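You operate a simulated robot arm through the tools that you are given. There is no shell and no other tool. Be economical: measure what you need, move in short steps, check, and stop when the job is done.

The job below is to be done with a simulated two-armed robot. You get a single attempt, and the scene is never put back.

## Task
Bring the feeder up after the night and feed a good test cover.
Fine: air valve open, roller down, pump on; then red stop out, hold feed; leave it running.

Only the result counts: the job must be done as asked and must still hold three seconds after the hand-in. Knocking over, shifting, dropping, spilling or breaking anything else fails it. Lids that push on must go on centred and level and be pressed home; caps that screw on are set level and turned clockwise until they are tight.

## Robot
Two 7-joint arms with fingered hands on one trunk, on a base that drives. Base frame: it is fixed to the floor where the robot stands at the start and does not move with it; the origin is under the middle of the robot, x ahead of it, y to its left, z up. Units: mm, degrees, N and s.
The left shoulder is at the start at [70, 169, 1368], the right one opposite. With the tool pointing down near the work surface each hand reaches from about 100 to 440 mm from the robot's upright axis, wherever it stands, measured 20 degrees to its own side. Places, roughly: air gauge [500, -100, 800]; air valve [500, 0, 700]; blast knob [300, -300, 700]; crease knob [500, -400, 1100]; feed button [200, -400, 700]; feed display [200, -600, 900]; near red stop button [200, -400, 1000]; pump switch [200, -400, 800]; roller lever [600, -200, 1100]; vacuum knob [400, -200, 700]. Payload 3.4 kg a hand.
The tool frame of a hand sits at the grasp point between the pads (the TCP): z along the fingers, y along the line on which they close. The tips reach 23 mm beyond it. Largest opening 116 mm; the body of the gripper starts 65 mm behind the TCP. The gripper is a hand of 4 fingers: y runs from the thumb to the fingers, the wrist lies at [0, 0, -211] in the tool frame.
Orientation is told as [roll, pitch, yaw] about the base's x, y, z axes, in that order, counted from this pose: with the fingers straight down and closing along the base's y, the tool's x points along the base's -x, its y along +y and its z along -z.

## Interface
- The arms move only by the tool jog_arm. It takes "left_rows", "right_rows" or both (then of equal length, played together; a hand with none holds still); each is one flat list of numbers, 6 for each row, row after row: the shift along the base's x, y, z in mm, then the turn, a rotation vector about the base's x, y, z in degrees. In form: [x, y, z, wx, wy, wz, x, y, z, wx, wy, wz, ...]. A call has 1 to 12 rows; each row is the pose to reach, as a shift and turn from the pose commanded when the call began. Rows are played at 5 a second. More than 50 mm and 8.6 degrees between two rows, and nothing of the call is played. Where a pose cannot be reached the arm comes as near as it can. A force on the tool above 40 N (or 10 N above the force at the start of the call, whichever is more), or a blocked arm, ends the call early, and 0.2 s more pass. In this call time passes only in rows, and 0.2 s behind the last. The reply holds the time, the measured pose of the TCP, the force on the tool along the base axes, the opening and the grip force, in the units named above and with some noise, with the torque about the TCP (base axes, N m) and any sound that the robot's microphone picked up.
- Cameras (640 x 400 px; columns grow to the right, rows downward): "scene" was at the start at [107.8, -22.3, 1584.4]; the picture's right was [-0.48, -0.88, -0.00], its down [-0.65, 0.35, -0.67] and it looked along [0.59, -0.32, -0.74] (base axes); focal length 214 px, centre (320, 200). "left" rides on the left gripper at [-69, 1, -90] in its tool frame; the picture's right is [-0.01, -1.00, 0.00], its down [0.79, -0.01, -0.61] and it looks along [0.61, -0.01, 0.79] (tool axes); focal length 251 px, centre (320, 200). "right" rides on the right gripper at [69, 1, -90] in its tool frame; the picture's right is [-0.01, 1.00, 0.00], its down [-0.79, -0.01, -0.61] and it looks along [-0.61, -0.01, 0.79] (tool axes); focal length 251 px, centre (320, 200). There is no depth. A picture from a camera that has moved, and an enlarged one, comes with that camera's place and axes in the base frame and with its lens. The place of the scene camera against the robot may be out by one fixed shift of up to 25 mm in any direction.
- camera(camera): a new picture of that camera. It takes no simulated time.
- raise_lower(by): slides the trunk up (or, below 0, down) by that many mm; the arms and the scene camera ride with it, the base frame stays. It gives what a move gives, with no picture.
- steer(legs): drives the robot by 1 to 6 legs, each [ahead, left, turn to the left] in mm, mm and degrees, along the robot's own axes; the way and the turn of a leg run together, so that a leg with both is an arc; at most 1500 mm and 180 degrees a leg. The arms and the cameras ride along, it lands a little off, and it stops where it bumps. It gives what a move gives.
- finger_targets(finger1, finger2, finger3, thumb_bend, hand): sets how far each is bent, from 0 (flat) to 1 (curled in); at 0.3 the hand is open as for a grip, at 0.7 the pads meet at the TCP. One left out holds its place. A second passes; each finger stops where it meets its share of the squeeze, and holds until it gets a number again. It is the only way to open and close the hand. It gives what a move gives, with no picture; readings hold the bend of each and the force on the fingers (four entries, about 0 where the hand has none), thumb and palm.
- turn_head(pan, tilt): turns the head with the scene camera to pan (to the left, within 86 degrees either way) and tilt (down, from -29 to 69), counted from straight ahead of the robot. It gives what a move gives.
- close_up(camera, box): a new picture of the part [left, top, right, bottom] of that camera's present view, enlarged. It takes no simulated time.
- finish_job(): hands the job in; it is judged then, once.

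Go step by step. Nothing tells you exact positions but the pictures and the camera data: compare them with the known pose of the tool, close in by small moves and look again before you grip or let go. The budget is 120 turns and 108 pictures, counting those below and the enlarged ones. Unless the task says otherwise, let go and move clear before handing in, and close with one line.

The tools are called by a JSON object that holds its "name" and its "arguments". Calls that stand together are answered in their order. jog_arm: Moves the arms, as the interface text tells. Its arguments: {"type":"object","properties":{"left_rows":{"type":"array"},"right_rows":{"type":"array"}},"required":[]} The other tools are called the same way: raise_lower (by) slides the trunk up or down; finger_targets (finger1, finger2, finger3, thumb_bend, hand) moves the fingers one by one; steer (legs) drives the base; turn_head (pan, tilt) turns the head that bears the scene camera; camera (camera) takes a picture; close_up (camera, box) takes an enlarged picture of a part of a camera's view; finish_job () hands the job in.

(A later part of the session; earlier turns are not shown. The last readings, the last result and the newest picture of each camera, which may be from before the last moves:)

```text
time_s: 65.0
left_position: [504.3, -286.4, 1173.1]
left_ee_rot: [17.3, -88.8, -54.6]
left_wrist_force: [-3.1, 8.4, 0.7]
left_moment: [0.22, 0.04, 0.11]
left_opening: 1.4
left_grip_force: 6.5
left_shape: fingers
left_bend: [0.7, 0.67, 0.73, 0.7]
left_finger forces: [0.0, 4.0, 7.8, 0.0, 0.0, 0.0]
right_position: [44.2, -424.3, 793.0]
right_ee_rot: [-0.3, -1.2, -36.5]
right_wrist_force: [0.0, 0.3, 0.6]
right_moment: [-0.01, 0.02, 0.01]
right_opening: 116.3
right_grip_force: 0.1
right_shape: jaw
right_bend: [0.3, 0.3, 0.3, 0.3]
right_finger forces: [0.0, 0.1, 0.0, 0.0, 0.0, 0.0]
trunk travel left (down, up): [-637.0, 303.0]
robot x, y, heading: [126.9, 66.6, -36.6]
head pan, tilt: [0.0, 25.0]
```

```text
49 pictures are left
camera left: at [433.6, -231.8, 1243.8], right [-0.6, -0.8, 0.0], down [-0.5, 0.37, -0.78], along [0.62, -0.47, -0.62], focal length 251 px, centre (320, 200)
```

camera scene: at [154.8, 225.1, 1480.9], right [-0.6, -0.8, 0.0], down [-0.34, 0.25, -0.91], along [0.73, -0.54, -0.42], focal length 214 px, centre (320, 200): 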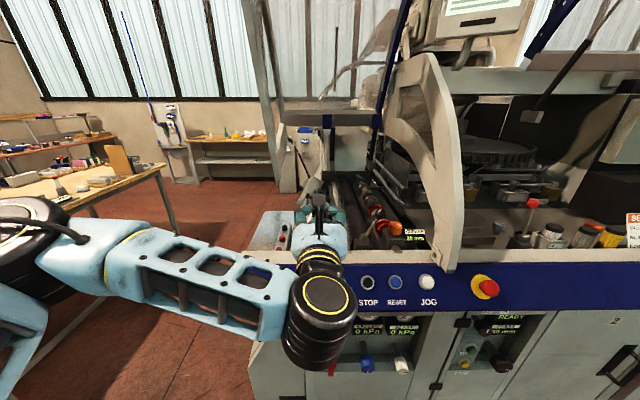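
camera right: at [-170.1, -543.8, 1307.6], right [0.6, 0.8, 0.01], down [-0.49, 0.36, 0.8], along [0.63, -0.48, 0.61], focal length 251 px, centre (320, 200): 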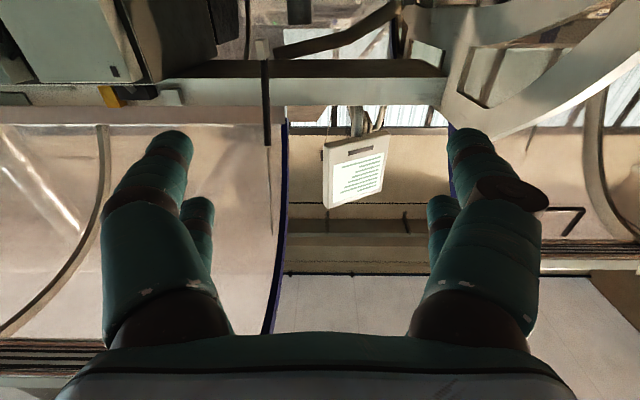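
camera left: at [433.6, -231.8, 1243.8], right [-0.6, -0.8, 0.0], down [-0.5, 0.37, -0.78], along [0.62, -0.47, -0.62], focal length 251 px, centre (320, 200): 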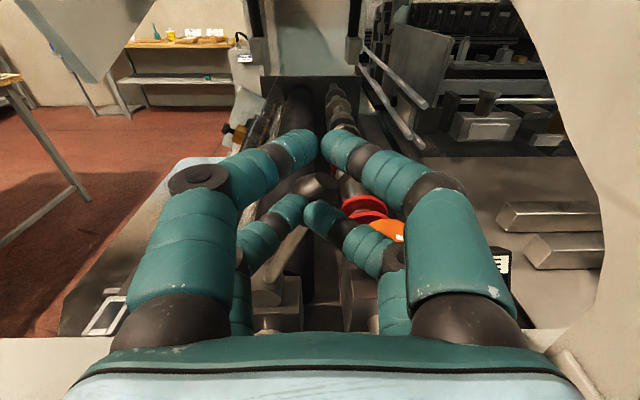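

The lever doesn't move further under more force, so it is at its stop: roller down. I release leftwards, back out, and go to the pump switch (about F 418, L -226, z 853).

{"name": "jog_arm", "arguments": {"left_rows": [12, 16, 0, 0, 0, 0, 24, 32, 5, 0, 0, 0]}}

{"name": "steer", "arguments": {"legs": [[-280, 0, 0], [0, -330, 0]]}}

{"name": "finger_targets", "arguments": {"hand": "left", "finger1": 0.35, "finger2": 0.35, "finger3": 0.35, "thumb_bend": 0.35}}

{"name": "raise_lower", "arguments": {"by": -320}}

{"name": "camera", "arguments": {"camera": "left"}}

{"name": "camera", "arguments": {"camera": "scene"}}

```text
time_s: 65.6
left_position: [531.2, -254.1, 1177.1]
left_ee_rot: [12.6, -88.6, -49.7]
left_wrist_force: [0.6, 0.3, -0.2]
left_moment: [0.0, -0.01, -0.03]
left_opening: 1.4
left_grip_force: 0.0
left_shape: fingers
left_bend: [0.7, 0.7, 0.7, 0.7]
left_finger forces: [0.1, 0.1, 0.0, 0.0, 0.1, 0.0]
right_position: [47.6, -425.6, 790.7]
right_ee_rot: [-0.4, -1.0, -36.5]
right_wrist_force: [-0.6, -1.0, 0.1]
right_moment: [0.02, 0.04, 0.0]
right_opening: 116.0
right_grip_force: 0.1
right_shape: jaw
right_bend: [0.3, 0.3, 0.3, 0.3]
right_finger forces: [0.0, 0.0, 0.0, 0.1, 0.0, 0.1]
trunk travel left (down, up): [-637.0, 303.0]
robot x, y, heading: [128.6, 70.1, -36.7]
head pan, tilt: [0.0, 25.0]
```

```text
time_s: 69.3
left_position: [110.9, -354.1, 1177.4]
left_ee_rot: [16.7, -88.6, -53.5]
left_wrist_force: [0.6, 0.7, -0.5]
left_moment: [0.0, 0.02, 0.02]
left_opening: 1.3
left_grip_force: 0.0
left_shape: fingers
left_bend: [0.7, 0.7, 0.7, 0.7]
left_finger forces: [0.0, 0.0, 0.0, 0.1, 0.0, 0.0]
right_position: [-370.3, -529.2, 790.6]
right_ee_rot: [-0.2, -1.0, -36.1]
right_wrist_force: [0.7, 0.2, -0.8]
right_moment: [0.0, 0.01, 0.01]
right_opening: 116.2
right_grip_force: 0.1
right_shape: jaw
right_bend: [0.3, 0.3, 0.3, 0.3]
right_finger forces: [0.0, 0.0, 0.0, 0.0, 0.0, 0.1]
trunk travel left (down, up): [-637.0, 303.0]
robot x, y, heading: [-289.6, -37.6, -36.0]
head pan, tilt: [0.0, 25.0]
```

```text
time_s: 70.3
left_position: [111.8, -356.0, 1177.3]
left_ee_rot: [16.9, -88.6, -53.7]
left_wrist_force: [0.3, 0.0, 0.3]
left_moment: [0.01, 0.01, -0.01]
left_opening: 102.0
left_grip_force: 0.0
left_shape: fingers
left_bend: [0.35, 0.35, 0.35, 0.35]
left_finger forces: [0.1, 0.0, 0.0, 0.1, 0.0, 0.0]
right_position: [-371.5, -529.2, 790.2]
right_ee_rot: [-0.3, -0.9, -36.1]
right_wrist_force: [0.1, 0.3, 0.0]
right_moment: [-0.01, -0.03, 0.0]
right_opening: 116.1
right_grip_force: 0.0
right_shape: jaw
right_bend: [0.3, 0.3, 0.3, 0.3]
right_finger forces: [0.0, 0.0, 0.0, 0.1, 0.1, 0.0]
trunk travel left (down, up): [-637.0, 303.0]
robot x, y, heading: [-295.5, -36.6, -36.1]
head pan, tilt: [0.0, 25.0]
```

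```text
time_s: 73.5
left_position: [111.0, -354.9, 856.0]
left_ee_rot: [17.2, -88.5, -53.9]
left_wrist_force: [0.4, -0.4, -0.8]
left_moment: [0.0, 0.03, 0.01]
left_opening: 102.2
left_grip_force: 0.0
left_shape: fingers
left_bend: [0.35, 0.35, 0.35, 0.35]
left_finger forces: [0.0, 0.0, 0.0, 0.0, 0.0, 0.0]
right_position: [-370.4, -530.6, 470.1]
right_ee_rot: [-0.2, -0.9, -36.1]
right_wrist_force: [0.0, -0.4, 0.1]
right_moment: [-0.03, 0.03, 0.0]
right_opening: 115.9
right_grip_force: 0.1
right_shape: jaw
right_bend: [0.3, 0.3, 0.3, 0.3]
right_finger forces: [0.0, 0.0, 0.0, 0.0, 0.1, 0.0]
trunk travel left (down, up): [-317.0, 623.0]
robot x, y, heading: [-289.3, -37.4, -36.1]
head pan, tilt: [0.0, 25.0]
```

```text
48 pictures are left
camera left: at [40.6, -301.3, 927.3], right [-0.6, -0.8, 0.0], down [-0.5, 0.37, -0.78], along [0.63, -0.47, -0.62], focal length 251 px, centre (320, 200)
```

left: 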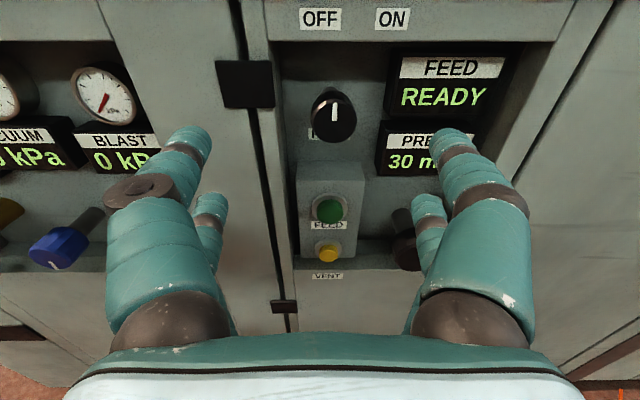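

```text
47 pictures are left
camera scene: at [-189.8, -104.1, 1061.0], right [-0.59, -0.81, 0.0], down [-0.34, 0.25, -0.91], along [0.73, -0.54, -0.42], focal length 214 px, centre (320, 200)
```

scene: 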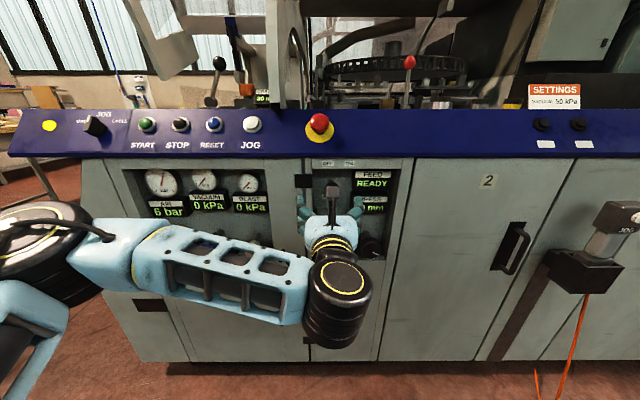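

The pump pointer points to OFF (straight up); ON lies clockwise. I narrow the hand, drive in and grip the knob.

{"name": "finger_targets", "arguments": {"hand": "left", "finger1": 0.45, "finger2": 0.45, "finger3": 0.45, "thumb_bend": 0.45}}

{"name": "steer", "arguments": {"legs": [[75, -10, 0]]}}

{"name": "camera", "arguments": {"camera": "left"}}

```text
time_s: 74.5
left_position: [110.5, -354.9, 856.4]
left_ee_rot: [17.3, -88.6, -53.9]
left_wrist_force: [0.3, 0.3, 1.1]
left_moment: [0.03, -0.01, -0.01]
left_opening: 73.7
left_grip_force: 0.0
left_shape: fingers
left_bend: [0.45, 0.45, 0.45, 0.45]
left_finger forces: [0.0, 0.1, 0.1, 0.0, 0.1, 0.0]
right_position: [-372.3, -529.5, 471.1]
right_ee_rot: [-0.3, -1.0, -36.2]
right_wrist_force: [0.8, 0.2, 0.2]
right_moment: [0.04, -0.01, -0.03]
right_opening: 115.7
right_grip_force: 0.1
right_shape: jaw
right_bend: [0.3, 0.3, 0.3, 0.3]
right_finger forces: [0.1, 0.1, 0.0, 0.0, 0.0, 0.0]
trunk travel left (down, up): [-317.0, 623.0]
robot x, y, heading: [-293.3, -34.0, -36.4]
head pan, tilt: [0.0, 25.0]
```

```text
time_s: 75.5
left_position: [164.5, -407.9, 856.3]
left_ee_rot: [17.0, -88.6, -53.8]
left_wrist_force: [-0.3, 0.2, 0.3]
left_moment: [0.01, -0.06, 0.01]
left_opening: 73.9
left_grip_force: 0.1
left_shape: fingers
left_bend: [0.45, 0.45, 0.45, 0.45]
left_finger forces: [0.0, 0.1, 0.0, 0.0, 0.1, 0.0]
right_position: [-320.1, -579.3, 470.0]
right_ee_rot: [-0.2, -1.0, -36.3]
right_wrist_force: [0.0, 0.6, -0.4]
right_moment: [0.0, 0.0, 0.0]
right_opening: 116.1
right_grip_force: 0.1
right_shape: jaw
right_bend: [0.3, 0.3, 0.3, 0.3]
right_finger forces: [0.1, 0.0, 0.1, 0.0, 0.0, 0.0]
trunk travel left (down, up): [-317.0, 623.0]
robot x, y, heading: [-237.7, -86.9, -36.4]
head pan, tilt: [0.0, 25.0]
```

```text
46 pictures are left
camera left: at [93.6, -353.4, 926.7], right [-0.6, -0.8, 0.0], down [-0.5, 0.37, -0.78], along [0.62, -0.47, -0.63], focal length 251 px, centre (320, 200)
```

left: 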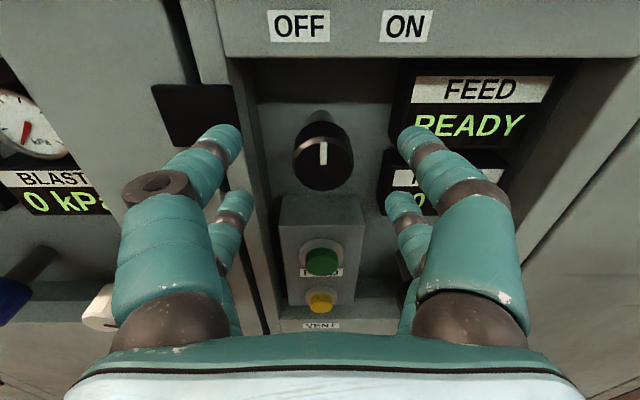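

Aligned with the knob (face F 406). I advance 25 mm and close.

{"name": "jog_arm", "arguments": {"left_rows": [10, -7.5, 0, 0, 0, 0, 20, -15, 0, 0, 0, 0]}}

{"name": "finger_targets", "arguments": {"hand": "left", "finger1": 0.65, "finger2": 0.65, "finger3": 0.65, "thumb_bend": 0.65}}

{"name": "camera", "arguments": {"camera": "left"}}

```text
time_s: 76.1
left_position: [183.7, -419.7, 857.0]
left_ee_rot: [17.2, -88.6, -53.9]
left_wrist_force: [0.6, 0.8, -0.4]
left_moment: [0.02, -0.01, -0.03]
left_opening: 73.5
left_grip_force: 0.0
left_shape: fingers
left_bend: [0.45, 0.45, 0.45, 0.45]
left_finger forces: [0.0, 0.0, 0.0, 0.1, 0.0, 0.1]
right_position: [-319.5, -579.8, 471.4]
right_ee_rot: [-0.3, -1.0, -36.1]
right_wrist_force: [0.5, -0.7, -0.3]
right_moment: [0.04, 0.02, -0.02]
right_opening: 116.0
right_grip_force: 0.0
right_shape: jaw
right_bend: [0.3, 0.3, 0.3, 0.3]
right_finger forces: [0.0, 0.1, 0.0, 0.0, 0.0, 0.0]
trunk travel left (down, up): [-317.0, 623.0]
robot x, y, heading: [-241.8, -86.9, -36.5]
head pan, tilt: [0.0, 25.0]
```

```text
time_s: 77.1
left_position: [184.8, -419.8, 858.9]
left_ee_rot: [18.4, -88.6, -55.2]
left_wrist_force: [-1.7, -2.2, -0.1]
left_moment: [-0.02, 0.07, -0.08]
left_opening: 15.3
left_grip_force: 3.8
left_shape: fingers
left_bend: [0.65, 0.6, 0.57, 0.65]
left_finger forces: [0.1, 2.6, 4.7, 0.0, 0.1, 0.0]
right_position: [-319.4, -581.2, 471.6]
right_ee_rot: [-0.1, -1.0, -36.1]
right_wrist_force: [0.1, 0.7, -0.2]
right_moment: [-0.01, 0.0, -0.05]
right_opening: 116.0
right_grip_force: 0.0
right_shape: jaw
right_bend: [0.3, 0.3, 0.3, 0.3]
right_finger forces: [0.0, 0.0, 0.1, 0.1, 0.1, 0.0]
trunk travel left (down, up): [-317.0, 623.0]
robot x, y, heading: [-242.1, -88.5, -36.3]
head pan, tilt: [0.0, 25.0]
```

```text
45 pictures are left
camera left: at [113.1, -367.4, 928.5], right [-0.6, -0.8, 0.0], down [-0.5, 0.37, -0.78], along [0.62, -0.47, -0.62], focal length 251 px, centre (320, 200)
```

left: 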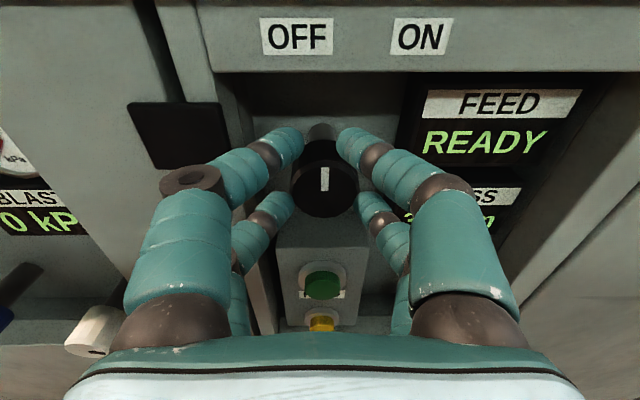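

Only the lower finger pair bears on the knob. I open slightly, raise the hand 10 mm so that this pair sits at the knob's middle, and close again with just that pair.

{"name": "finger_targets", "arguments": {"hand": "left", "finger1": 0.45, "finger2": 0.45, "finger3": 0.45, "thumb_bend": 0.45}}

{"name": "jog_arm", "arguments": {"left_rows": [0, 0, 10, 0, 0, 0]}}

{"name": "finger_targets", "arguments": {"hand": "left", "finger2": 0.75, "finger3": 0.75}}

{"name": "camera", "arguments": {"camera": "left"}}

```text
time_s: 78.1
left_position: [185.3, -421.1, 858.3]
left_ee_rot: [17.3, -88.6, -54.0]
left_wrist_force: [-0.7, -0.3, 0.2]
left_moment: [0.05, -0.04, -0.01]
left_opening: 72.3
left_grip_force: 0.0
left_shape: fingers
left_bend: [0.45, 0.45, 0.45, 0.45]
left_finger forces: [0.0, 0.1, 0.0, 0.0, 0.1, 0.1]
right_position: [-319.2, -580.2, 471.1]
right_ee_rot: [-0.1, -1.0, -36.2]
right_wrist_force: [-0.5, 0.4, 0.0]
right_moment: [-0.02, 0.02, 0.0]
right_opening: 116.1
right_grip_force: 0.0
right_shape: jaw
right_bend: [0.3, 0.3, 0.3, 0.3]
right_finger forces: [0.0, 0.1, 0.0, 0.0, 0.0, 0.1]
trunk travel left (down, up): [-317.0, 623.0]
robot x, y, heading: [-239.2, -87.0, -36.5]
head pan, tilt: [0.0, 25.0]
```

```text
time_s: 78.5
left_position: [186.0, -420.0, 867.1]
left_ee_rot: [18.6, -88.8, -55.5]
left_wrist_force: [-0.3, -0.1, 0.0]
left_moment: [0.03, -0.02, -0.01]
left_opening: 72.4
left_grip_force: 0.0
left_shape: fingers
left_bend: [0.45, 0.45, 0.45, 0.45]
left_finger forces: [0.1, 0.0, 0.0, 0.1, 0.0, 0.1]
right_position: [-319.0, -580.1, 470.2]
right_ee_rot: [-0.1, -1.0, -36.2]
right_wrist_force: [0.8, -0.6, 0.3]
right_moment: [0.0, 0.0, 0.0]
right_opening: 116.1
right_grip_force: 0.1
right_shape: jaw
right_bend: [0.3, 0.3, 0.3, 0.3]
right_finger forces: [0.1, 0.0, 0.0, 0.0, 0.0, 0.1]
trunk travel left (down, up): [-317.0, 623.0]
robot x, y, heading: [-233.6, -85.6, -36.1]
head pan, tilt: [0.0, 25.0]
```

```text
time_s: 79.5
left_position: [185.4, -419.5, 866.1]
left_ee_rot: [18.1, -88.8, -55.0]
left_wrist_force: [-2.0, -0.5, 0.2]
left_moment: [-0.04, 0.05, -0.02]
left_opening: 72.8
left_grip_force: 6.0
left_shape: fingers
left_bend: [0.45, 0.61, 0.57, 0.45]
left_finger forces: [0.0, 5.3, 6.9, 0.1, 0.0, 0.1]
right_position: [-321.1, -582.1, 470.8]
right_ee_rot: [-0.2, -1.2, -36.1]
right_wrist_force: [-0.7, 0.2, -0.3]
right_moment: [-0.02, 0.02, 0.0]
right_opening: 116.1
right_grip_force: 0.1
right_shape: jaw
right_bend: [0.3, 0.3, 0.3, 0.3]
right_finger forces: [0.0, 0.1, 0.0, 0.1, 0.1, 0.0]
trunk travel left (down, up): [-317.0, 623.0]
robot x, y, heading: [-240.1, -89.1, -36.4]
head pan, tilt: [0.0, 25.0]
```

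```text
44 pictures are left
camera left: at [113.7, -366.9, 937.7], right [-0.6, -0.8, 0.0], down [-0.5, 0.37, -0.78], along [0.62, -0.47, -0.62], focal length 251 px, centre (320, 200)
```

left: 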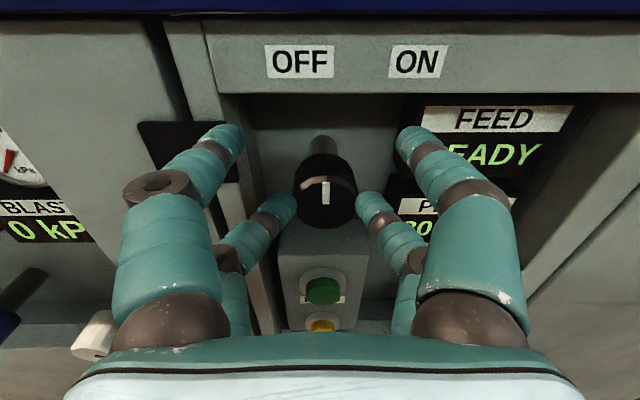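

The lower pair now grips the knob at its middle. I turn clockwise about the knob's axis by about 48°.

{"name": "jog_arm", "arguments": {"left_rows": [-1.4, -1.9, -0.2, 6.4, -4.8, 0, -2.8, -3.7, -0.7, 12.8, -9.6, 0, -4.1, -5.5, -1.5, 19.2, -14.4, 0, -5.4, -7.2, -2.6, 25.6, -19.2, 0, -6.6, -8.7, -4, 32, -24, 0, -7.6, -10.1, -5.6, 38.4, -28.8, 0]}}

{"name": "camera", "arguments": {"camera": "left"}}

```text
time_s: 80.9
left_position: [174.2, -431.1, 861.2]
left_ee_rot: [89.0, -41.3, -125.3]
left_wrist_force: [-15.2, 3.7, -0.1]
left_moment: [0.18, 0.43, -0.13]
left_opening: 72.5
left_grip_force: 11.7
left_shape: fingers
left_bend: [0.45, 0.66, 0.62, 0.45]
left_finger forces: [0.1, 4.4, 19.1, 0.0, 0.0, 0.0]
right_position: [-320.1, -580.2, 470.7]
right_ee_rot: [-0.2, -1.1, -36.2]
right_wrist_force: [0.1, -0.3, 0.7]
right_moment: [-0.02, 0.01, 0.0]
right_opening: 116.0
right_grip_force: 0.1
right_shape: jaw
right_bend: [0.3, 0.3, 0.3, 0.3]
right_finger forces: [0.0, 0.1, 0.0, 0.0, 0.0, 0.0]
trunk travel left (down, up): [-317.0, 623.0]
robot x, y, heading: [-239.4, -86.0, -36.4]
head pan, tilt: [0.0, 25.0]
```

```text
43 pictures are left
camera left: at [71.4, -419.2, 908.0], right [-0.4, -0.54, -0.74], down [-0.15, 0.84, -0.52], along [0.9, -0.1, -0.41], focal length 251 px, centre (320, 200)
```

left: 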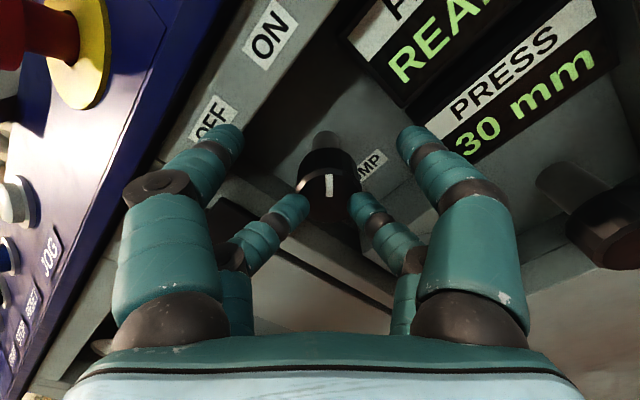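

The knob turned with the hand. I check the gauges from the head camera for the pump's effect.

{"name": "close_up", "arguments": {"camera": "scene", "box": [80, 110, 400, 270]}}

```text
2.00 times, centred on (240, 190) of scene
camera zoom: at [-139.9, -154.6, 1061.3], right [-0.59, -0.81, 0.0], down [-0.34, 0.25, -0.91], along [0.73, -0.54, -0.42], focal length 429 px, centre (480, 220)
```

zoom: 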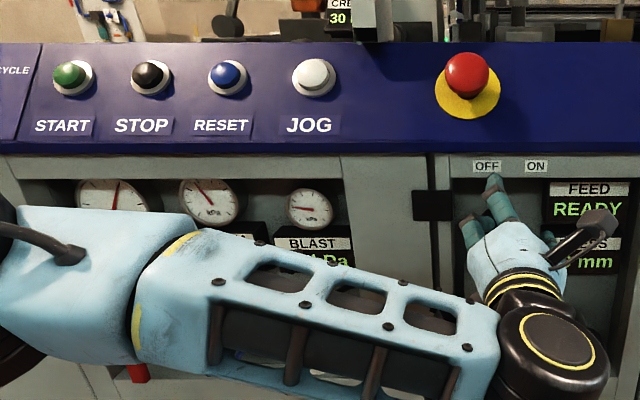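

The vacuum and blast gauges have risen, so the pump is on. I release, back straight out, and un-rotate the hand.

{"name": "finger_targets", "arguments": {"hand": "left", "finger2": 0.4, "finger3": 0.4}}

{"name": "steer", "arguments": {"legs": [[-100, 0, 0]]}}

{"name": "jog_arm", "arguments": {"left_rows": [1, 1.3, 1, -6.4, 4.8, 0, 2, 2.7, 2, -12.8, 9.6, 0, 4.1, 5.5, 3, -19.2, 14.4, 0, 5.4, 7.2, 4, -25.6, 19.2, 0, 6.6, 8.7, 5, -32, 24, 0, 7.6, 10.1, 5.6, -38.4, 28.8, 0]}}

{"name": "steer", "arguments": {"legs": [[0, 230, 0]]}}

{"name": "camera", "arguments": {"camera": "left"}}

{"name": "camera", "arguments": {"camera": "scene"}}

```text
time_s: 81.9
left_position: [175.7, -431.6, 859.5]
left_ee_rot: [88.9, -41.7, -125.1]
left_wrist_force: [-0.3, -0.5, 0.9]
left_moment: [-0.01, 0.04, -0.01]
left_opening: 72.5
left_grip_force: 0.1
left_shape: fingers
left_bend: [0.45, 0.4, 0.4, 0.45]
left_finger forces: [0.1, 0.0, 0.0, 0.1, 0.0, 0.0]
right_position: [-318.7, -580.3, 470.5]
right_ee_rot: [-0.3, -0.9, -36.2]
right_wrist_force: [-0.7, 0.5, -0.1]
right_moment: [-0.02, -0.02, -0.02]
right_opening: 116.2
right_grip_force: 0.0
right_shape: jaw
right_bend: [0.3, 0.3, 0.3, 0.3]
right_finger forces: [0.0, 0.1, 0.1, 0.0, 0.0, 0.0]
trunk travel left (down, up): [-317.0, 623.0]
robot x, y, heading: [-237.1, -87.4, -36.8]
head pan, tilt: [0.0, 25.0]
```

```text
time_s: 83.0
left_position: [97.8, -372.8, 860.4]
left_ee_rot: [88.9, -41.5, -125.1]
left_wrist_force: [-0.7, 0.0, -0.4]
left_moment: [0.0, 0.01, 0.0]
left_opening: 72.6
left_grip_force: 0.1
left_shape: fingers
left_bend: [0.45, 0.4, 0.4, 0.45]
left_finger forces: [0.0, 0.0, 0.0, 0.0, 0.1, 0.0]
right_position: [-396.9, -522.7, 470.9]
right_ee_rot: [-0.2, -1.1, -36.2]
right_wrist_force: [-0.3, 0.7, -0.4]
right_moment: [-0.01, -0.01, -0.02]
right_opening: 116.1
right_grip_force: 0.0
right_shape: jaw
right_bend: [0.3, 0.3, 0.3, 0.3]
right_finger forces: [0.1, 0.1, 0.0, 0.0, 0.0, 0.1]
trunk travel left (down, up): [-317.0, 623.0]
robot x, y, heading: [-316.4, -26.6, -36.2]
head pan, tilt: [0.0, 25.0]
```

```text
time_s: 84.5
left_position: [107.3, -364.0, 866.2]
left_ee_rot: [11.3, -88.6, -48.0]
left_wrist_force: [-0.4, 1.1, -0.1]
left_moment: [0.02, 0.01, 0.01]
left_opening: 72.5
left_grip_force: 0.1
left_shape: fingers
left_bend: [0.45, 0.4, 0.4, 0.45]
left_finger forces: [0.1, 0.1, 0.1, 0.1, 0.0, 0.0]
right_position: [-396.9, -522.8, 470.4]
right_ee_rot: [-0.3, -1.0, -36.1]
right_wrist_force: [-0.1, 0.5, 1.1]
right_moment: [0.02, 0.0, -0.03]
right_opening: 116.2
right_grip_force: 0.1
right_shape: jaw
right_bend: [0.3, 0.3, 0.3, 0.3]
right_finger forces: [0.0, 0.1, 0.0, 0.0, 0.0, 0.0]
trunk travel left (down, up): [-317.0, 623.0]
robot x, y, heading: [-319.7, -28.9, -36.5]
head pan, tilt: [0.0, 25.0]
```

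```text
time_s: 86.2
left_position: [237.6, -184.0, 865.8]
left_ee_rot: [14.9, -88.6, -51.6]
left_wrist_force: [0.4, -0.8, 0.6]
left_moment: [0.02, -0.04, -0.04]
left_opening: 72.4
left_grip_force: 0.1
left_shape: fingers
left_bend: [0.45, 0.4, 0.4, 0.45]
left_finger forces: [0.0, 0.0, 0.1, 0.1, 0.0, 0.0]
right_position: [-265.4, -343.2, 471.2]
right_ee_rot: [-0.3, -1.1, -36.1]
right_wrist_force: [0.5, -0.1, 0.3]
right_moment: [-0.01, -0.02, 0.03]
right_opening: 116.4
right_grip_force: 0.1
right_shape: jaw
right_bend: [0.3, 0.3, 0.3, 0.3]
right_finger forces: [0.0, 0.0, 0.1, 0.1, 0.1, 0.1]
trunk travel left (down, up): [-317.0, 623.0]
robot x, y, heading: [-187.8, 150.4, -36.4]
head pan, tilt: [0.0, 25.0]
```

```text
41 pictures are left
camera left: at [168.4, -130.3, 936.5], right [-0.6, -0.8, 0.0], down [-0.5, 0.37, -0.78], along [0.62, -0.47, -0.63], focal length 251 px, centre (320, 200)
```

left: 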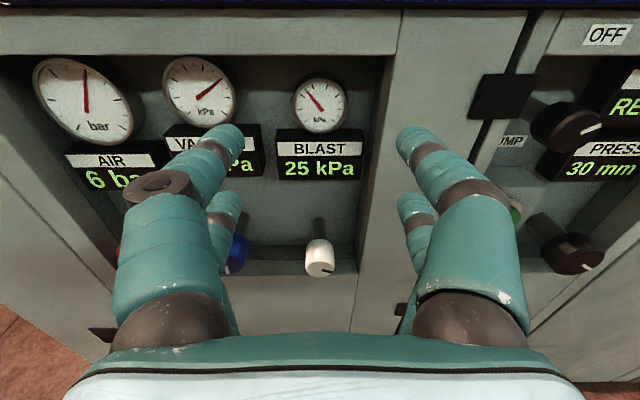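

```text
40 pictures are left
camera scene: at [-82.3, 82.5, 1061.0], right [-0.59, -0.81, 0.0], down [-0.34, 0.25, -0.91], along [0.73, -0.54, -0.42], focal length 214 px, centre (320, 200)
```

scene: 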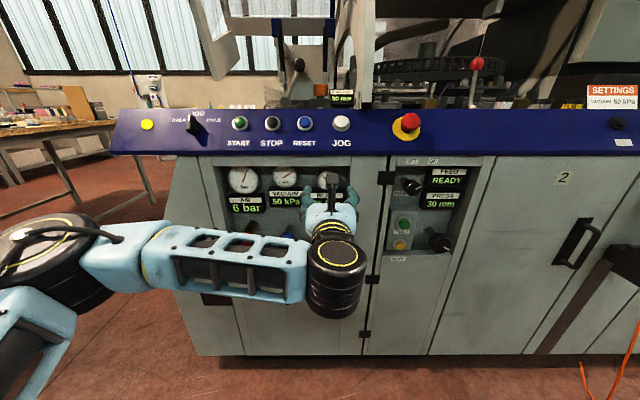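

Blast shows 25 kPa. I zoom in to confirm vacuum and the switches.

{"name": "close_up", "arguments": {"camera": "scene", "box": [215, 75, 475, 265]}}

```text
2.11 times, centred on (345, 170) of scene
camera zoom: at [-82.3, 82.5, 1061.0], right [-0.59, -0.81, 0.0], down [-0.34, 0.25, -0.91], along [0.73, -0.54, -0.42], focal length 452 px, centre (267, 263)
```

zoom: 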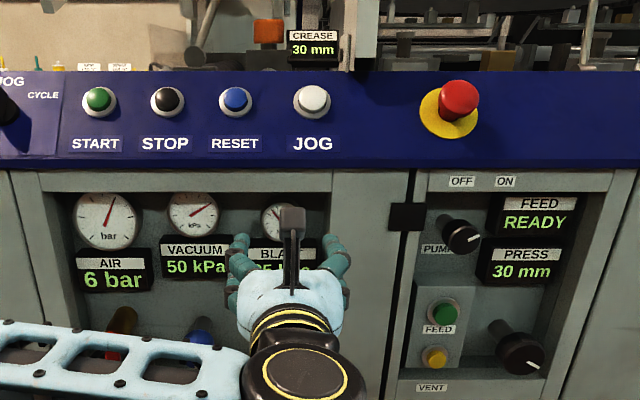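

Air 6, vacuum 50, blast 25, crease 30 and press 30 mm all match the card and teal book. Next is the red stop: raise the hand and move in front of it.

{"name": "raise_lower", "arguments": {"by": 150}}

{"name": "steer", "arguments": {"legs": [[0, -180, 0]]}}

{"name": "camera", "arguments": {"camera": "left"}}

{"name": "camera", "arguments": {"camera": "scene"}}

```text
time_s: 87.9
left_position: [239.4, -184.4, 1015.3]
left_ee_rot: [16.6, -88.6, -53.5]
left_wrist_force: [0.0, -0.3, 0.5]
left_moment: [0.01, 0.0, 0.04]
left_opening: 72.4
left_grip_force: 0.0
left_shape: fingers
left_bend: [0.45, 0.4, 0.4, 0.45]
left_finger forces: [0.1, 0.0, 0.1, 0.1, 0.0, 0.0]
right_position: [-265.0, -343.7, 621.5]
right_ee_rot: [-0.2, -1.0, -36.2]
right_wrist_force: [0.6, 0.1, 0.5]
right_moment: [0.0, -0.04, -0.01]
right_opening: 116.1
right_grip_force: 0.1
right_shape: jaw
right_bend: [0.3, 0.3, 0.3, 0.3]
right_finger forces: [0.0, 0.0, 0.1, 0.1, 0.0, 0.0]
trunk travel left (down, up): [-467.0, 473.0]
robot x, y, heading: [-188.6, 147.5, -36.2]
head pan, tilt: [0.0, 25.0]
```

```text
time_s: 89.4
left_position: [130.8, -331.2, 1016.6]
left_ee_rot: [18.4, -88.6, -55.3]
left_wrist_force: [-0.4, 0.3, 0.7]
left_moment: [0.0, 0.01, 0.02]
left_opening: 72.5
left_grip_force: 0.1
left_shape: fingers
left_bend: [0.45, 0.4, 0.4, 0.45]
left_finger forces: [0.0, 0.1, 0.0, 0.1, 0.1, 0.0]
right_position: [-372.3, -489.2, 619.6]
right_ee_rot: [-0.2, -1.0, -36.3]
right_wrist_force: [-0.2, 0.0, -0.3]
right_moment: [0.01, -0.04, 0.01]
right_opening: 116.2
right_grip_force: 0.0
right_shape: jaw
right_bend: [0.3, 0.3, 0.3, 0.3]
right_finger forces: [0.1, 0.1, 0.0, 0.0, 0.0, 0.0]
trunk travel left (down, up): [-467.0, 473.0]
robot x, y, heading: [-294.4, 3.5, -36.5]
head pan, tilt: [0.0, 25.0]
```

```text
38 pictures are left
camera left: at [59.6, -277.8, 1086.5], right [-0.6, -0.8, 0.0], down [-0.5, 0.38, -0.78], along [0.62, -0.47, -0.63], focal length 251 px, centre (320, 200)
```

left: 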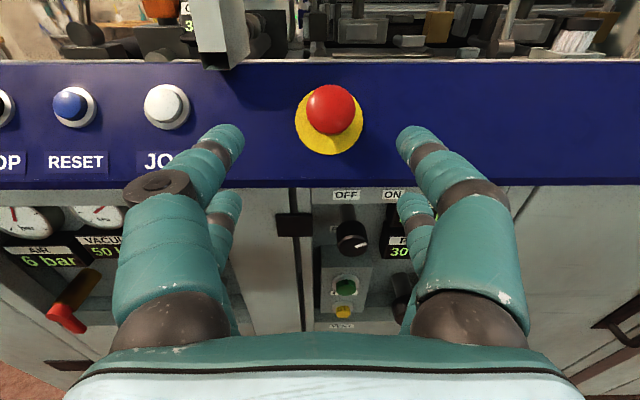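

```text
37 pictures are left
camera scene: at [-190.7, -64.6, 1211.0], right [-0.59, -0.8, 0.0], down [-0.34, 0.25, -0.91], along [0.73, -0.54, -0.42], focal length 214 px, centre (320, 200)
```

scene: 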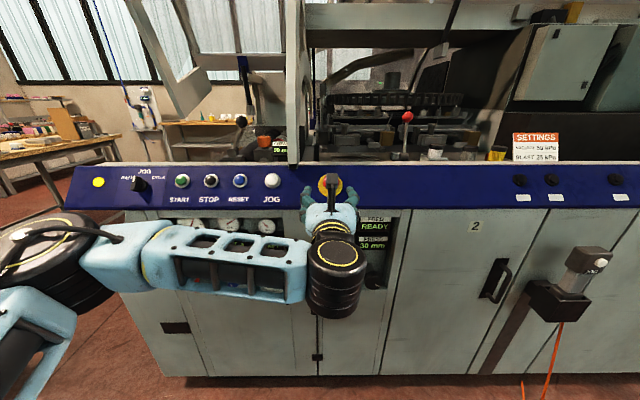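

The panel slopes about 45°, so the stop's axis points up and toward me. I tilt the hand 45° downward to line up with it.

{"name": "jog_arm", "arguments": {"left_rows": [-0.8, -1.1, 10.7, 4.5, 6, 0, -1.6, -2.2, 21.3, 9, 12, 0, -2.4, -3.2, 32, 13.5, 18, 0, -3.2, -4.3, 42.7, 18, 24, 0, -4, -5.4, 53.3, 22.5, 30, 0, -4.8, -6.4, 64, 27, 36, 0]}}

{"name": "steer", "arguments": {"legs": [[55, 0, 0]]}}

{"name": "camera", "arguments": {"camera": "left"}}

```text
time_s: 90.8
left_position: [126.2, -337.7, 1081.2]
left_ee_rot: [0.4, -43.5, -37.5]
left_wrist_force: [0.0, -0.3, 0.2]
left_moment: [-0.01, 0.0, -0.01]
left_opening: 72.6
left_grip_force: 0.0
left_shape: fingers
left_bend: [0.45, 0.4, 0.4, 0.45]
left_finger forces: [0.0, 0.0, 0.1, 0.0, 0.1, 0.0]
right_position: [-373.7, -488.9, 621.2]
right_ee_rot: [-0.2, -1.0, -36.2]
right_wrist_force: [0.8, -0.1, -1.0]
right_moment: [0.03, 0.0, -0.01]
right_opening: 115.7
right_grip_force: 0.2
right_shape: jaw
right_bend: [0.3, 0.3, 0.3, 0.3]
right_finger forces: [0.0, 0.1, 0.0, 0.1, 0.0, 0.0]
trunk travel left (down, up): [-467.0, 473.0]
robot x, y, heading: [-290.7, 7.2, -36.6]
head pan, tilt: [0.0, 25.0]
```

```text
time_s: 91.8
left_position: [173.1, -370.0, 1079.2]
left_ee_rot: [0.3, -43.6, -37.4]
left_wrist_force: [-0.2, -0.1, 0.4]
left_moment: [-0.04, -0.05, -0.02]
left_opening: 72.4
left_grip_force: 0.0
left_shape: fingers
left_bend: [0.45, 0.4, 0.4, 0.45]
left_finger forces: [0.0, 0.0, 0.0, 0.0, 0.0, 0.0]
right_position: [-327.4, -521.6, 621.2]
right_ee_rot: [-0.2, -1.1, -36.2]
right_wrist_force: [-0.5, -1.0, -0.2]
right_moment: [0.01, 0.03, -0.02]
right_opening: 115.9
right_grip_force: 0.0
right_shape: jaw
right_bend: [0.3, 0.3, 0.3, 0.3]
right_finger forces: [0.1, 0.0, 0.1, 0.1, 0.0, 0.0]
trunk travel left (down, up): [-467.0, 473.0]
robot x, y, heading: [-250.0, -25.5, -36.2]
head pan, tilt: [0.0, 25.0]
```

```text
36 pictures are left
camera left: at [162.7, -362.4, 1191.9], right [-0.6, -0.8, 0.0], down [-0.8, 0.59, -0.11], along [0.09, -0.07, -0.99], focal length 251 px, centre (320, 200)
```

left: 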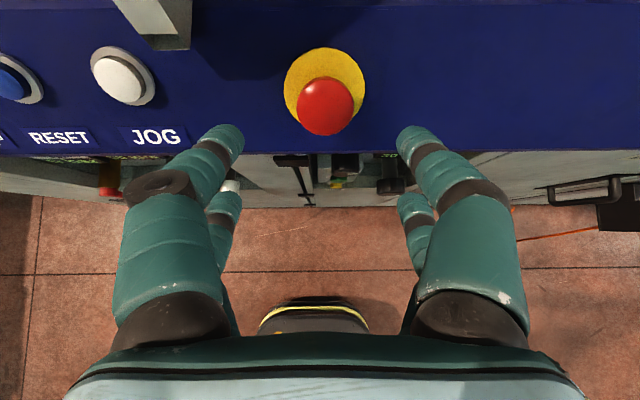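

Stop head centre is around F 443, L -197, z 1007, axis ~45°. I approach so the lower finger pair will straddle it.

{"name": "steer", "arguments": {"legs": [[57, -5, 0]]}}

{"name": "finger_targets", "arguments": {"hand": "left", "finger1": 0.4, "finger2": 0.42, "finger3": 0.42, "thumb_bend": 0.4}}

{"name": "jog_arm", "arguments": {"left_rows": [-8, 6, -10, 0, 0, 0, 4, -3, -24, 0, 0, 0]}}

{"name": "camera", "arguments": {"camera": "left"}}

```text
time_s: 92.7
left_position: [213.5, -406.9, 1080.1]
left_ee_rot: [0.4, -43.6, -37.4]
left_wrist_force: [0.7, -0.4, -0.2]
left_moment: [0.03, 0.01, 0.0]
left_opening: 72.3
left_grip_force: 0.1
left_shape: fingers
left_bend: [0.45, 0.4, 0.4, 0.45]
left_finger forces: [0.0, 0.1, 0.0, 0.1, 0.1, 0.0]
right_position: [-287.3, -558.5, 621.4]
right_ee_rot: [-0.2, -1.0, -36.2]
right_wrist_force: [0.3, 0.1, -0.1]
right_moment: [0.03, 0.06, 0.03]
right_opening: 116.0
right_grip_force: 0.1
right_shape: jaw
right_bend: [0.3, 0.3, 0.3, 0.3]
right_finger forces: [0.0, 0.0, 0.0, 0.0, 0.1, 0.1]
trunk travel left (down, up): [-467.0, 473.0]
robot x, y, heading: [-209.7, -63.8, -36.6]
head pan, tilt: [0.0, 25.0]
```

```text
time_s: 93.7
left_position: [213.0, -407.5, 1079.9]
left_ee_rot: [0.4, -43.5, -37.4]
left_wrist_force: [-0.7, 0.2, 0.2]
left_moment: [0.0, -0.03, 0.01]
left_opening: 87.3
left_grip_force: 0.1
left_shape: fingers
left_bend: [0.4, 0.42, 0.42, 0.4]
left_finger forces: [0.1, 0.1, 0.1, 0.0, 0.0, 0.0]
right_position: [-287.4, -557.7, 621.5]
right_ee_rot: [-0.2, -0.9, -36.1]
right_wrist_force: [0.3, -0.5, -0.8]
right_moment: [0.0, -0.02, 0.03]
right_opening: 116.1
right_grip_force: 0.1
right_shape: jaw
right_bend: [0.3, 0.3, 0.3, 0.3]
right_finger forces: [0.0, 0.0, 0.1, 0.0, 0.0, 0.0]
trunk travel left (down, up): [-467.0, 473.0]
robot x, y, heading: [-206.2, -66.1, -36.5]
head pan, tilt: [0.0, 25.0]
```

```text
time_s: 94.3
left_position: [215.4, -410.1, 1056.9]
left_ee_rot: [0.2, -43.5, -37.5]
left_wrist_force: [-0.3, -1.3, -0.6]
left_moment: [-0.01, -0.01, 0.03]
left_opening: 87.5
left_grip_force: 0.1
left_shape: fingers
left_bend: [0.4, 0.42, 0.42, 0.4]
left_finger forces: [0.0, 0.1, 0.1, 0.0, 0.1, 0.0]
right_position: [-287.4, -557.0, 621.2]
right_ee_rot: [-0.2, -1.0, -36.2]
right_wrist_force: [0.0, -0.5, 0.7]
right_moment: [0.03, 0.02, 0.04]
right_opening: 115.8
right_grip_force: 0.0
right_shape: jaw
right_bend: [0.3, 0.3, 0.3, 0.3]
right_finger forces: [0.0, 0.1, 0.0, 0.0, 0.0, 0.1]
trunk travel left (down, up): [-467.0, 473.0]
robot x, y, heading: [-207.5, -66.5, -36.7]
head pan, tilt: [0.0, 25.0]
```

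```text
35 pictures are left
camera left: at [206.2, -401.9, 1168.6], right [-0.6, -0.8, 0.0], down [-0.8, 0.6, -0.11], along [0.09, -0.07, -0.99], focal length 251 px, centre (320, 200)
```

left: 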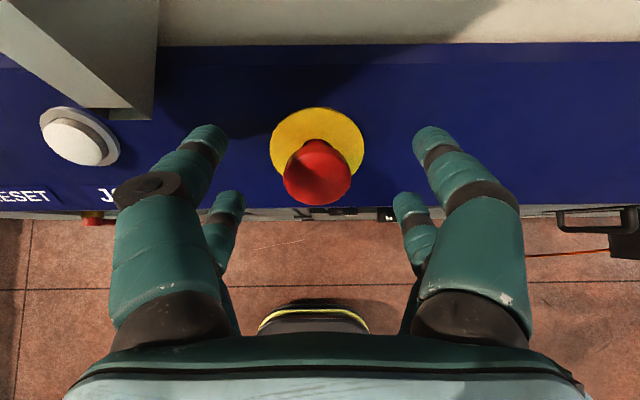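

Well aligned: the lower pair straddles the head. I advance 48 mm along the axis and close that pair.

{"name": "jog_arm", "arguments": {"left_rows": [9.2, -6.1, -11.5, 0, 0, 0, 18.4, -12.2, -23, 0, 0, 0, 27.6, -18.3, -34.5, 0, 0, 0]}}

{"name": "camera", "arguments": {"camera": "left"}}

```text
time_s: 95.1
left_position: [242.1, -427.4, 1022.7]
left_ee_rot: [0.4, -43.8, -37.6]
left_wrist_force: [-4.5, 1.9, 4.9]
left_moment: [0.09, -0.29, 0.22]
left_opening: 88.3
left_grip_force: 3.3
left_shape: fingers
left_bend: [0.4, 0.42, 0.42, 0.4]
left_finger forces: [6.6, 0.0, 0.0, 0.0, 0.0, 0.1]
right_position: [-289.0, -556.5, 621.5]
right_ee_rot: [-0.2, -1.2, -36.2]
right_wrist_force: [0.6, -0.3, -0.7]
right_moment: [0.03, 0.03, 0.01]
right_opening: 115.9
right_grip_force: 0.0
right_shape: jaw
right_bend: [0.3, 0.3, 0.3, 0.3]
right_finger forces: [0.0, 0.1, 0.0, 0.1, 0.0, 0.0]
trunk travel left (down, up): [-467.0, 473.0]
robot x, y, heading: [-207.6, -62.8, -36.3]
head pan, tilt: [0.0, 25.0]
```

```text
34 pictures are left
camera left: at [232.0, -419.3, 1135.0], right [-0.6, -0.8, 0.0], down [-0.8, 0.6, -0.11], along [0.09, -0.07, -0.99], focal length 251 px, centre (320, 200)
```

left: 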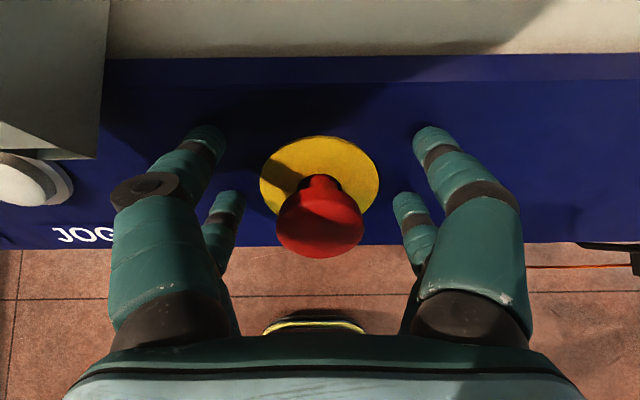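

An upper fingertip just touches the panel; I back off 4 mm and close the lower pair on the head.

{"name": "jog_arm", "arguments": {"left_rows": [-2.5, 1.9, 3.2, 0, 0, 0]}}

{"name": "finger_targets", "arguments": {"hand": "left", "finger2": 0.75, "finger3": 0.75}}

{"name": "camera", "arguments": {"camera": "left"}}

```text
time_s: 95.5
left_position: [241.6, -426.1, 1023.3]
left_ee_rot: [0.3, -43.5, -37.4]
left_wrist_force: [0.3, 0.7, -0.6]
left_moment: [-0.01, 0.0, 0.0]
left_opening: 87.5
left_grip_force: 0.0
left_shape: fingers
left_bend: [0.4, 0.42, 0.42, 0.4]
left_finger forces: [0.0, 0.0, 0.0, 0.0, 0.0, 0.0]
right_position: [-288.5, -557.1, 621.1]
right_ee_rot: [-0.2, -0.9, -36.3]
right_wrist_force: [0.6, 0.2, -0.5]
right_moment: [0.0, 0.01, 0.01]
right_opening: 115.9
right_grip_force: 0.1
right_shape: jaw
right_bend: [0.3, 0.3, 0.3, 0.3]
right_finger forces: [0.0, 0.0, 0.0, 0.0, 0.1, 0.0]
trunk travel left (down, up): [-467.0, 473.0]
robot x, y, heading: [-205.3, -60.2, -36.4]
head pan, tilt: [0.0, 25.0]
```

```text
time_s: 96.5
left_position: [242.3, -425.9, 1023.9]
left_ee_rot: [0.3, -43.6, -37.4]
left_wrist_force: [0.8, -1.4, -2.6]
left_moment: [-0.01, -0.02, 0.01]
left_opening: 88.0
left_grip_force: 7.7
left_shape: fingers
left_bend: [0.4, 0.61, 0.59, 0.4]
left_finger forces: [0.0, 7.7, 7.9, 0.0, 0.0, 0.1]
right_position: [-287.8, -556.7, 620.7]
right_ee_rot: [-0.2, -0.9, -36.2]
right_wrist_force: [0.6, -0.4, 0.2]
right_moment: [-0.04, -0.03, 0.0]
right_opening: 115.9
right_grip_force: 0.1
right_shape: jaw
right_bend: [0.3, 0.3, 0.3, 0.3]
right_finger forces: [0.0, 0.0, 0.0, 0.0, 0.0, 0.1]
trunk travel left (down, up): [-467.0, 473.0]
robot x, y, heading: [-210.5, -65.2, -36.1]
head pan, tilt: [0.0, 25.0]
```

```text
33 pictures are left
camera left: at [231.6, -418.2, 1136.8], right [-0.6, -0.8, 0.0], down [-0.8, 0.6, -0.11], along [0.09, -0.07, -0.99], focal length 251 px, centre (320, 200)
```

left: 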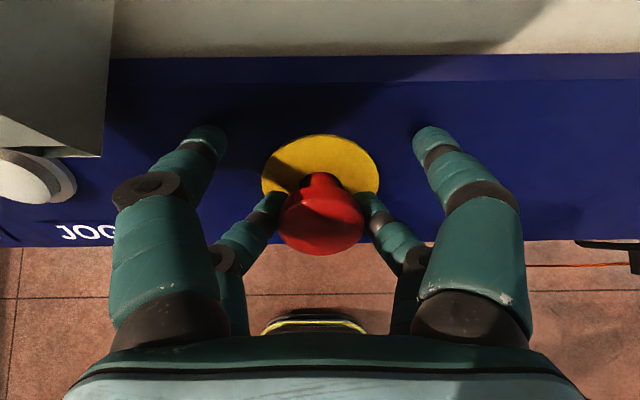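

Gripped on the head. I twist clockwise 48° about the button's axis, watching the force.

{"name": "jog_arm", "arguments": {"left_rows": [-1.5, -1.8, -0.1, 4.42, -3.31, -5.76, -3.2, -3.5, -0.5, 8.83, -6.62, -11.52, -5, -4.9, -1, 13.25, -9.94, -17.28, -6.9, -6.1, -1.8, 17.66, -13.25, -23.04, -8.9, -7, -2.7, 22.08, -16.56, -28.8, -10.8, -7.7, -3.9, 26.5, -19.9, -34.56]}}

{"name": "camera", "arguments": {"camera": "left"}}

{"name": "camera", "arguments": {"camera": "scene"}}

```text
time_s: 97.9
left_position: [230.8, -433.8, 1021.3]
left_ee_rot: [35.5, -27.2, -94.2]
left_wrist_force: [-2.2, 1.0, 0.7]
left_moment: [-0.1, 0.06, 0.14]
left_opening: 88.2
left_grip_force: 6.6
left_shape: fingers
left_bend: [0.4, 0.65, 0.61, 0.4]
left_finger forces: [0.0, 6.0, 7.2, 0.1, 0.0, 0.1]
right_position: [-289.0, -557.9, 621.1]
right_ee_rot: [-0.2, -1.1, -36.1]
right_wrist_force: [-0.2, 0.1, 0.3]
right_moment: [-0.01, 0.0, 0.02]
right_opening: 115.8
right_grip_force: 0.1
right_shape: jaw
right_bend: [0.3, 0.3, 0.3, 0.3]
right_finger forces: [0.0, 0.0, 0.0, 0.1, 0.0, 0.0]
trunk travel left (down, up): [-467.0, 473.0]
robot x, y, heading: [-211.5, -65.4, -36.7]
head pan, tilt: [0.0, 25.0]
```

```text
32 pictures are left
camera left: at [176.6, -457.8, 1117.8], right [-0.83, -0.21, -0.51], down [-0.29, 0.95, 0.07], along [0.47, 0.21, -0.86], focal length 251 px, centre (320, 200)
```

left: 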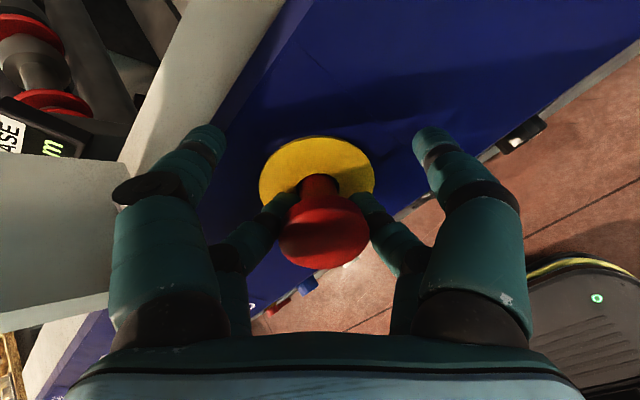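

```text
31 pictures are left
camera scene: at [-105.6, -133.0, 1211.0], right [-0.59, -0.8, 0.0], down [-0.34, 0.25, -0.91], along [0.73, -0.54, -0.42], focal length 214 px, centre (320, 200)
```

scene: 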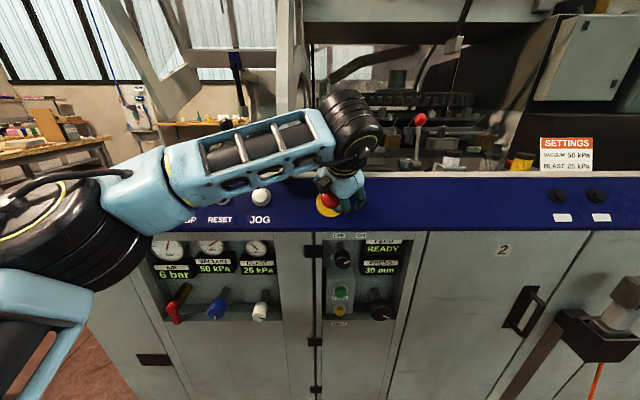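

The neck looks longer: the stop seems to have popped out. I also pull gently outward 10 mm to be sure, then let go and compare.

{"name": "jog_arm", "arguments": {"left_rows": [-2.8, 2.1, 3.6, 0, 0, 0, -5.5, 4.1, 7.2, 0, 0, 0]}}

{"name": "finger_targets", "arguments": {"hand": "left", "finger2": 0.42, "finger3": 0.42}}

{"name": "camera", "arguments": {"camera": "left"}}

```text
time_s: 98.5
left_position: [229.2, -433.8, 1024.4]
left_ee_rot: [35.2, -27.0, -93.8]
left_wrist_force: [8.0, -7.6, -15.2]
left_moment: [-0.34, -0.1, -0.08]
left_opening: 88.1
left_grip_force: 9.4
left_shape: fingers
left_bend: [0.4, 0.62, 0.58, 0.4]
left_finger forces: [0.0, 7.7, 10.2, 0.0, 0.0, 0.0]
right_position: [-286.2, -558.4, 619.0]
right_ee_rot: [-0.1, -0.8, -36.2]
right_wrist_force: [0.3, -0.8, -0.6]
right_moment: [0.02, 0.0, -0.03]
right_opening: 116.1
right_grip_force: 0.1
right_shape: jaw
right_bend: [0.3, 0.3, 0.3, 0.3]
right_finger forces: [0.1, 0.0, 0.0, 0.0, 0.0, 0.0]
trunk travel left (down, up): [-467.0, 473.0]
robot x, y, heading: [-206.3, -63.0, -36.4]
head pan, tilt: [0.0, 25.0]
```

```text
time_s: 99.5
left_position: [224.8, -432.0, 1028.7]
left_ee_rot: [35.5, -27.4, -94.1]
left_wrist_force: [-0.2, 0.5, -1.0]
left_moment: [-0.02, 0.01, 0.01]
left_opening: 88.0
left_grip_force: 0.1
left_shape: fingers
left_bend: [0.4, 0.42, 0.42, 0.4]
left_finger forces: [0.0, 0.0, 0.0, 0.1, 0.1, 0.1]
right_position: [-288.3, -556.6, 619.7]
right_ee_rot: [-0.2, -1.0, -36.2]
right_wrist_force: [0.4, -0.5, -0.4]
right_moment: [-0.03, 0.02, -0.01]
right_opening: 115.8
right_grip_force: 0.0
right_shape: jaw
right_bend: [0.3, 0.3, 0.3, 0.3]
right_finger forces: [0.0, 0.0, 0.0, 0.0, 0.0, 0.0]
trunk travel left (down, up): [-467.0, 473.0]
robot x, y, heading: [-207.5, -61.2, -36.4]
head pan, tilt: [0.0, 25.0]
```

```text
30 pictures are left
camera left: at [170.9, -454.0, 1124.9], right [-0.83, -0.22, -0.51], down [-0.29, 0.95, 0.07], along [0.47, 0.21, -0.86], focal length 251 px, centre (320, 200)
```

left: 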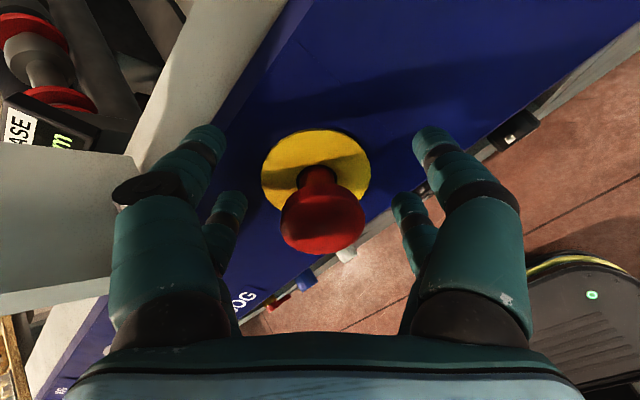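

A 19 N pull moves it no further, so it is out at its end. I retract along the axis and un-twist the hand, then compare the button's height.

{"name": "jog_arm", "arguments": {"left_rows": [-19.3, 14.5, 25.2, 0, 0, 0, -38.6, 29, 50.4, 0, 0, 0, -38, 29.5, 50.5, -4.42, 3.31, 5.76, -37, 30.5, 51, -8.83, 6.62, 11.52, -36, 32, 51.5, -13.25, 9.94, 17.28, -34, 33, 52, -17.66, 13.25, 23.04, -32, 34, 52.5, -22.08, 16.56, 28.8, -30, 35, 53, -26.5, 19.9, 34.56]}}

{"name": "camera", "arguments": {"camera": "left"}}

```text
time_s: 101.3
left_position: [196.2, -394.2, 1081.1]
left_ee_rot: [0.2, -43.6, -37.2]
left_wrist_force: [1.0, -0.8, 0.2]
left_moment: [0.03, -0.04, 0.02]
left_opening: 88.3
left_grip_force: 0.1
left_shape: fingers
left_bend: [0.4, 0.42, 0.42, 0.4]
left_finger forces: [0.0, 0.0, 0.0, 0.1, 0.1, 0.0]
right_position: [-288.1, -557.5, 621.3]
right_ee_rot: [-0.3, -1.0, -36.3]
right_wrist_force: [1.0, 0.3, 0.2]
right_moment: [0.0, 0.02, 0.02]
right_opening: 116.0
right_grip_force: 0.0
right_shape: jaw
right_bend: [0.3, 0.3, 0.3, 0.3]
right_finger forces: [0.0, 0.1, 0.0, 0.0, 0.0, 0.0]
trunk travel left (down, up): [-467.0, 473.0]
robot x, y, heading: [-208.0, -61.4, -36.3]
head pan, tilt: [0.0, 25.0]
```

```text
29 pictures are left
camera left: at [184.9, -386.0, 1193.8], right [-0.6, -0.8, 0.0], down [-0.8, 0.59, -0.11], along [0.09, -0.07, -0.99], focal length 251 px, centre (320, 200)
```

left: 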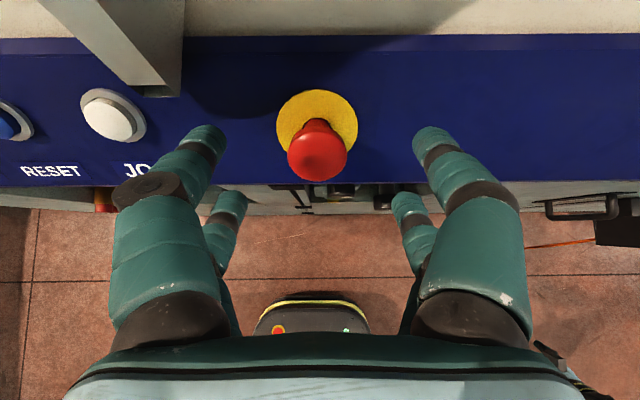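

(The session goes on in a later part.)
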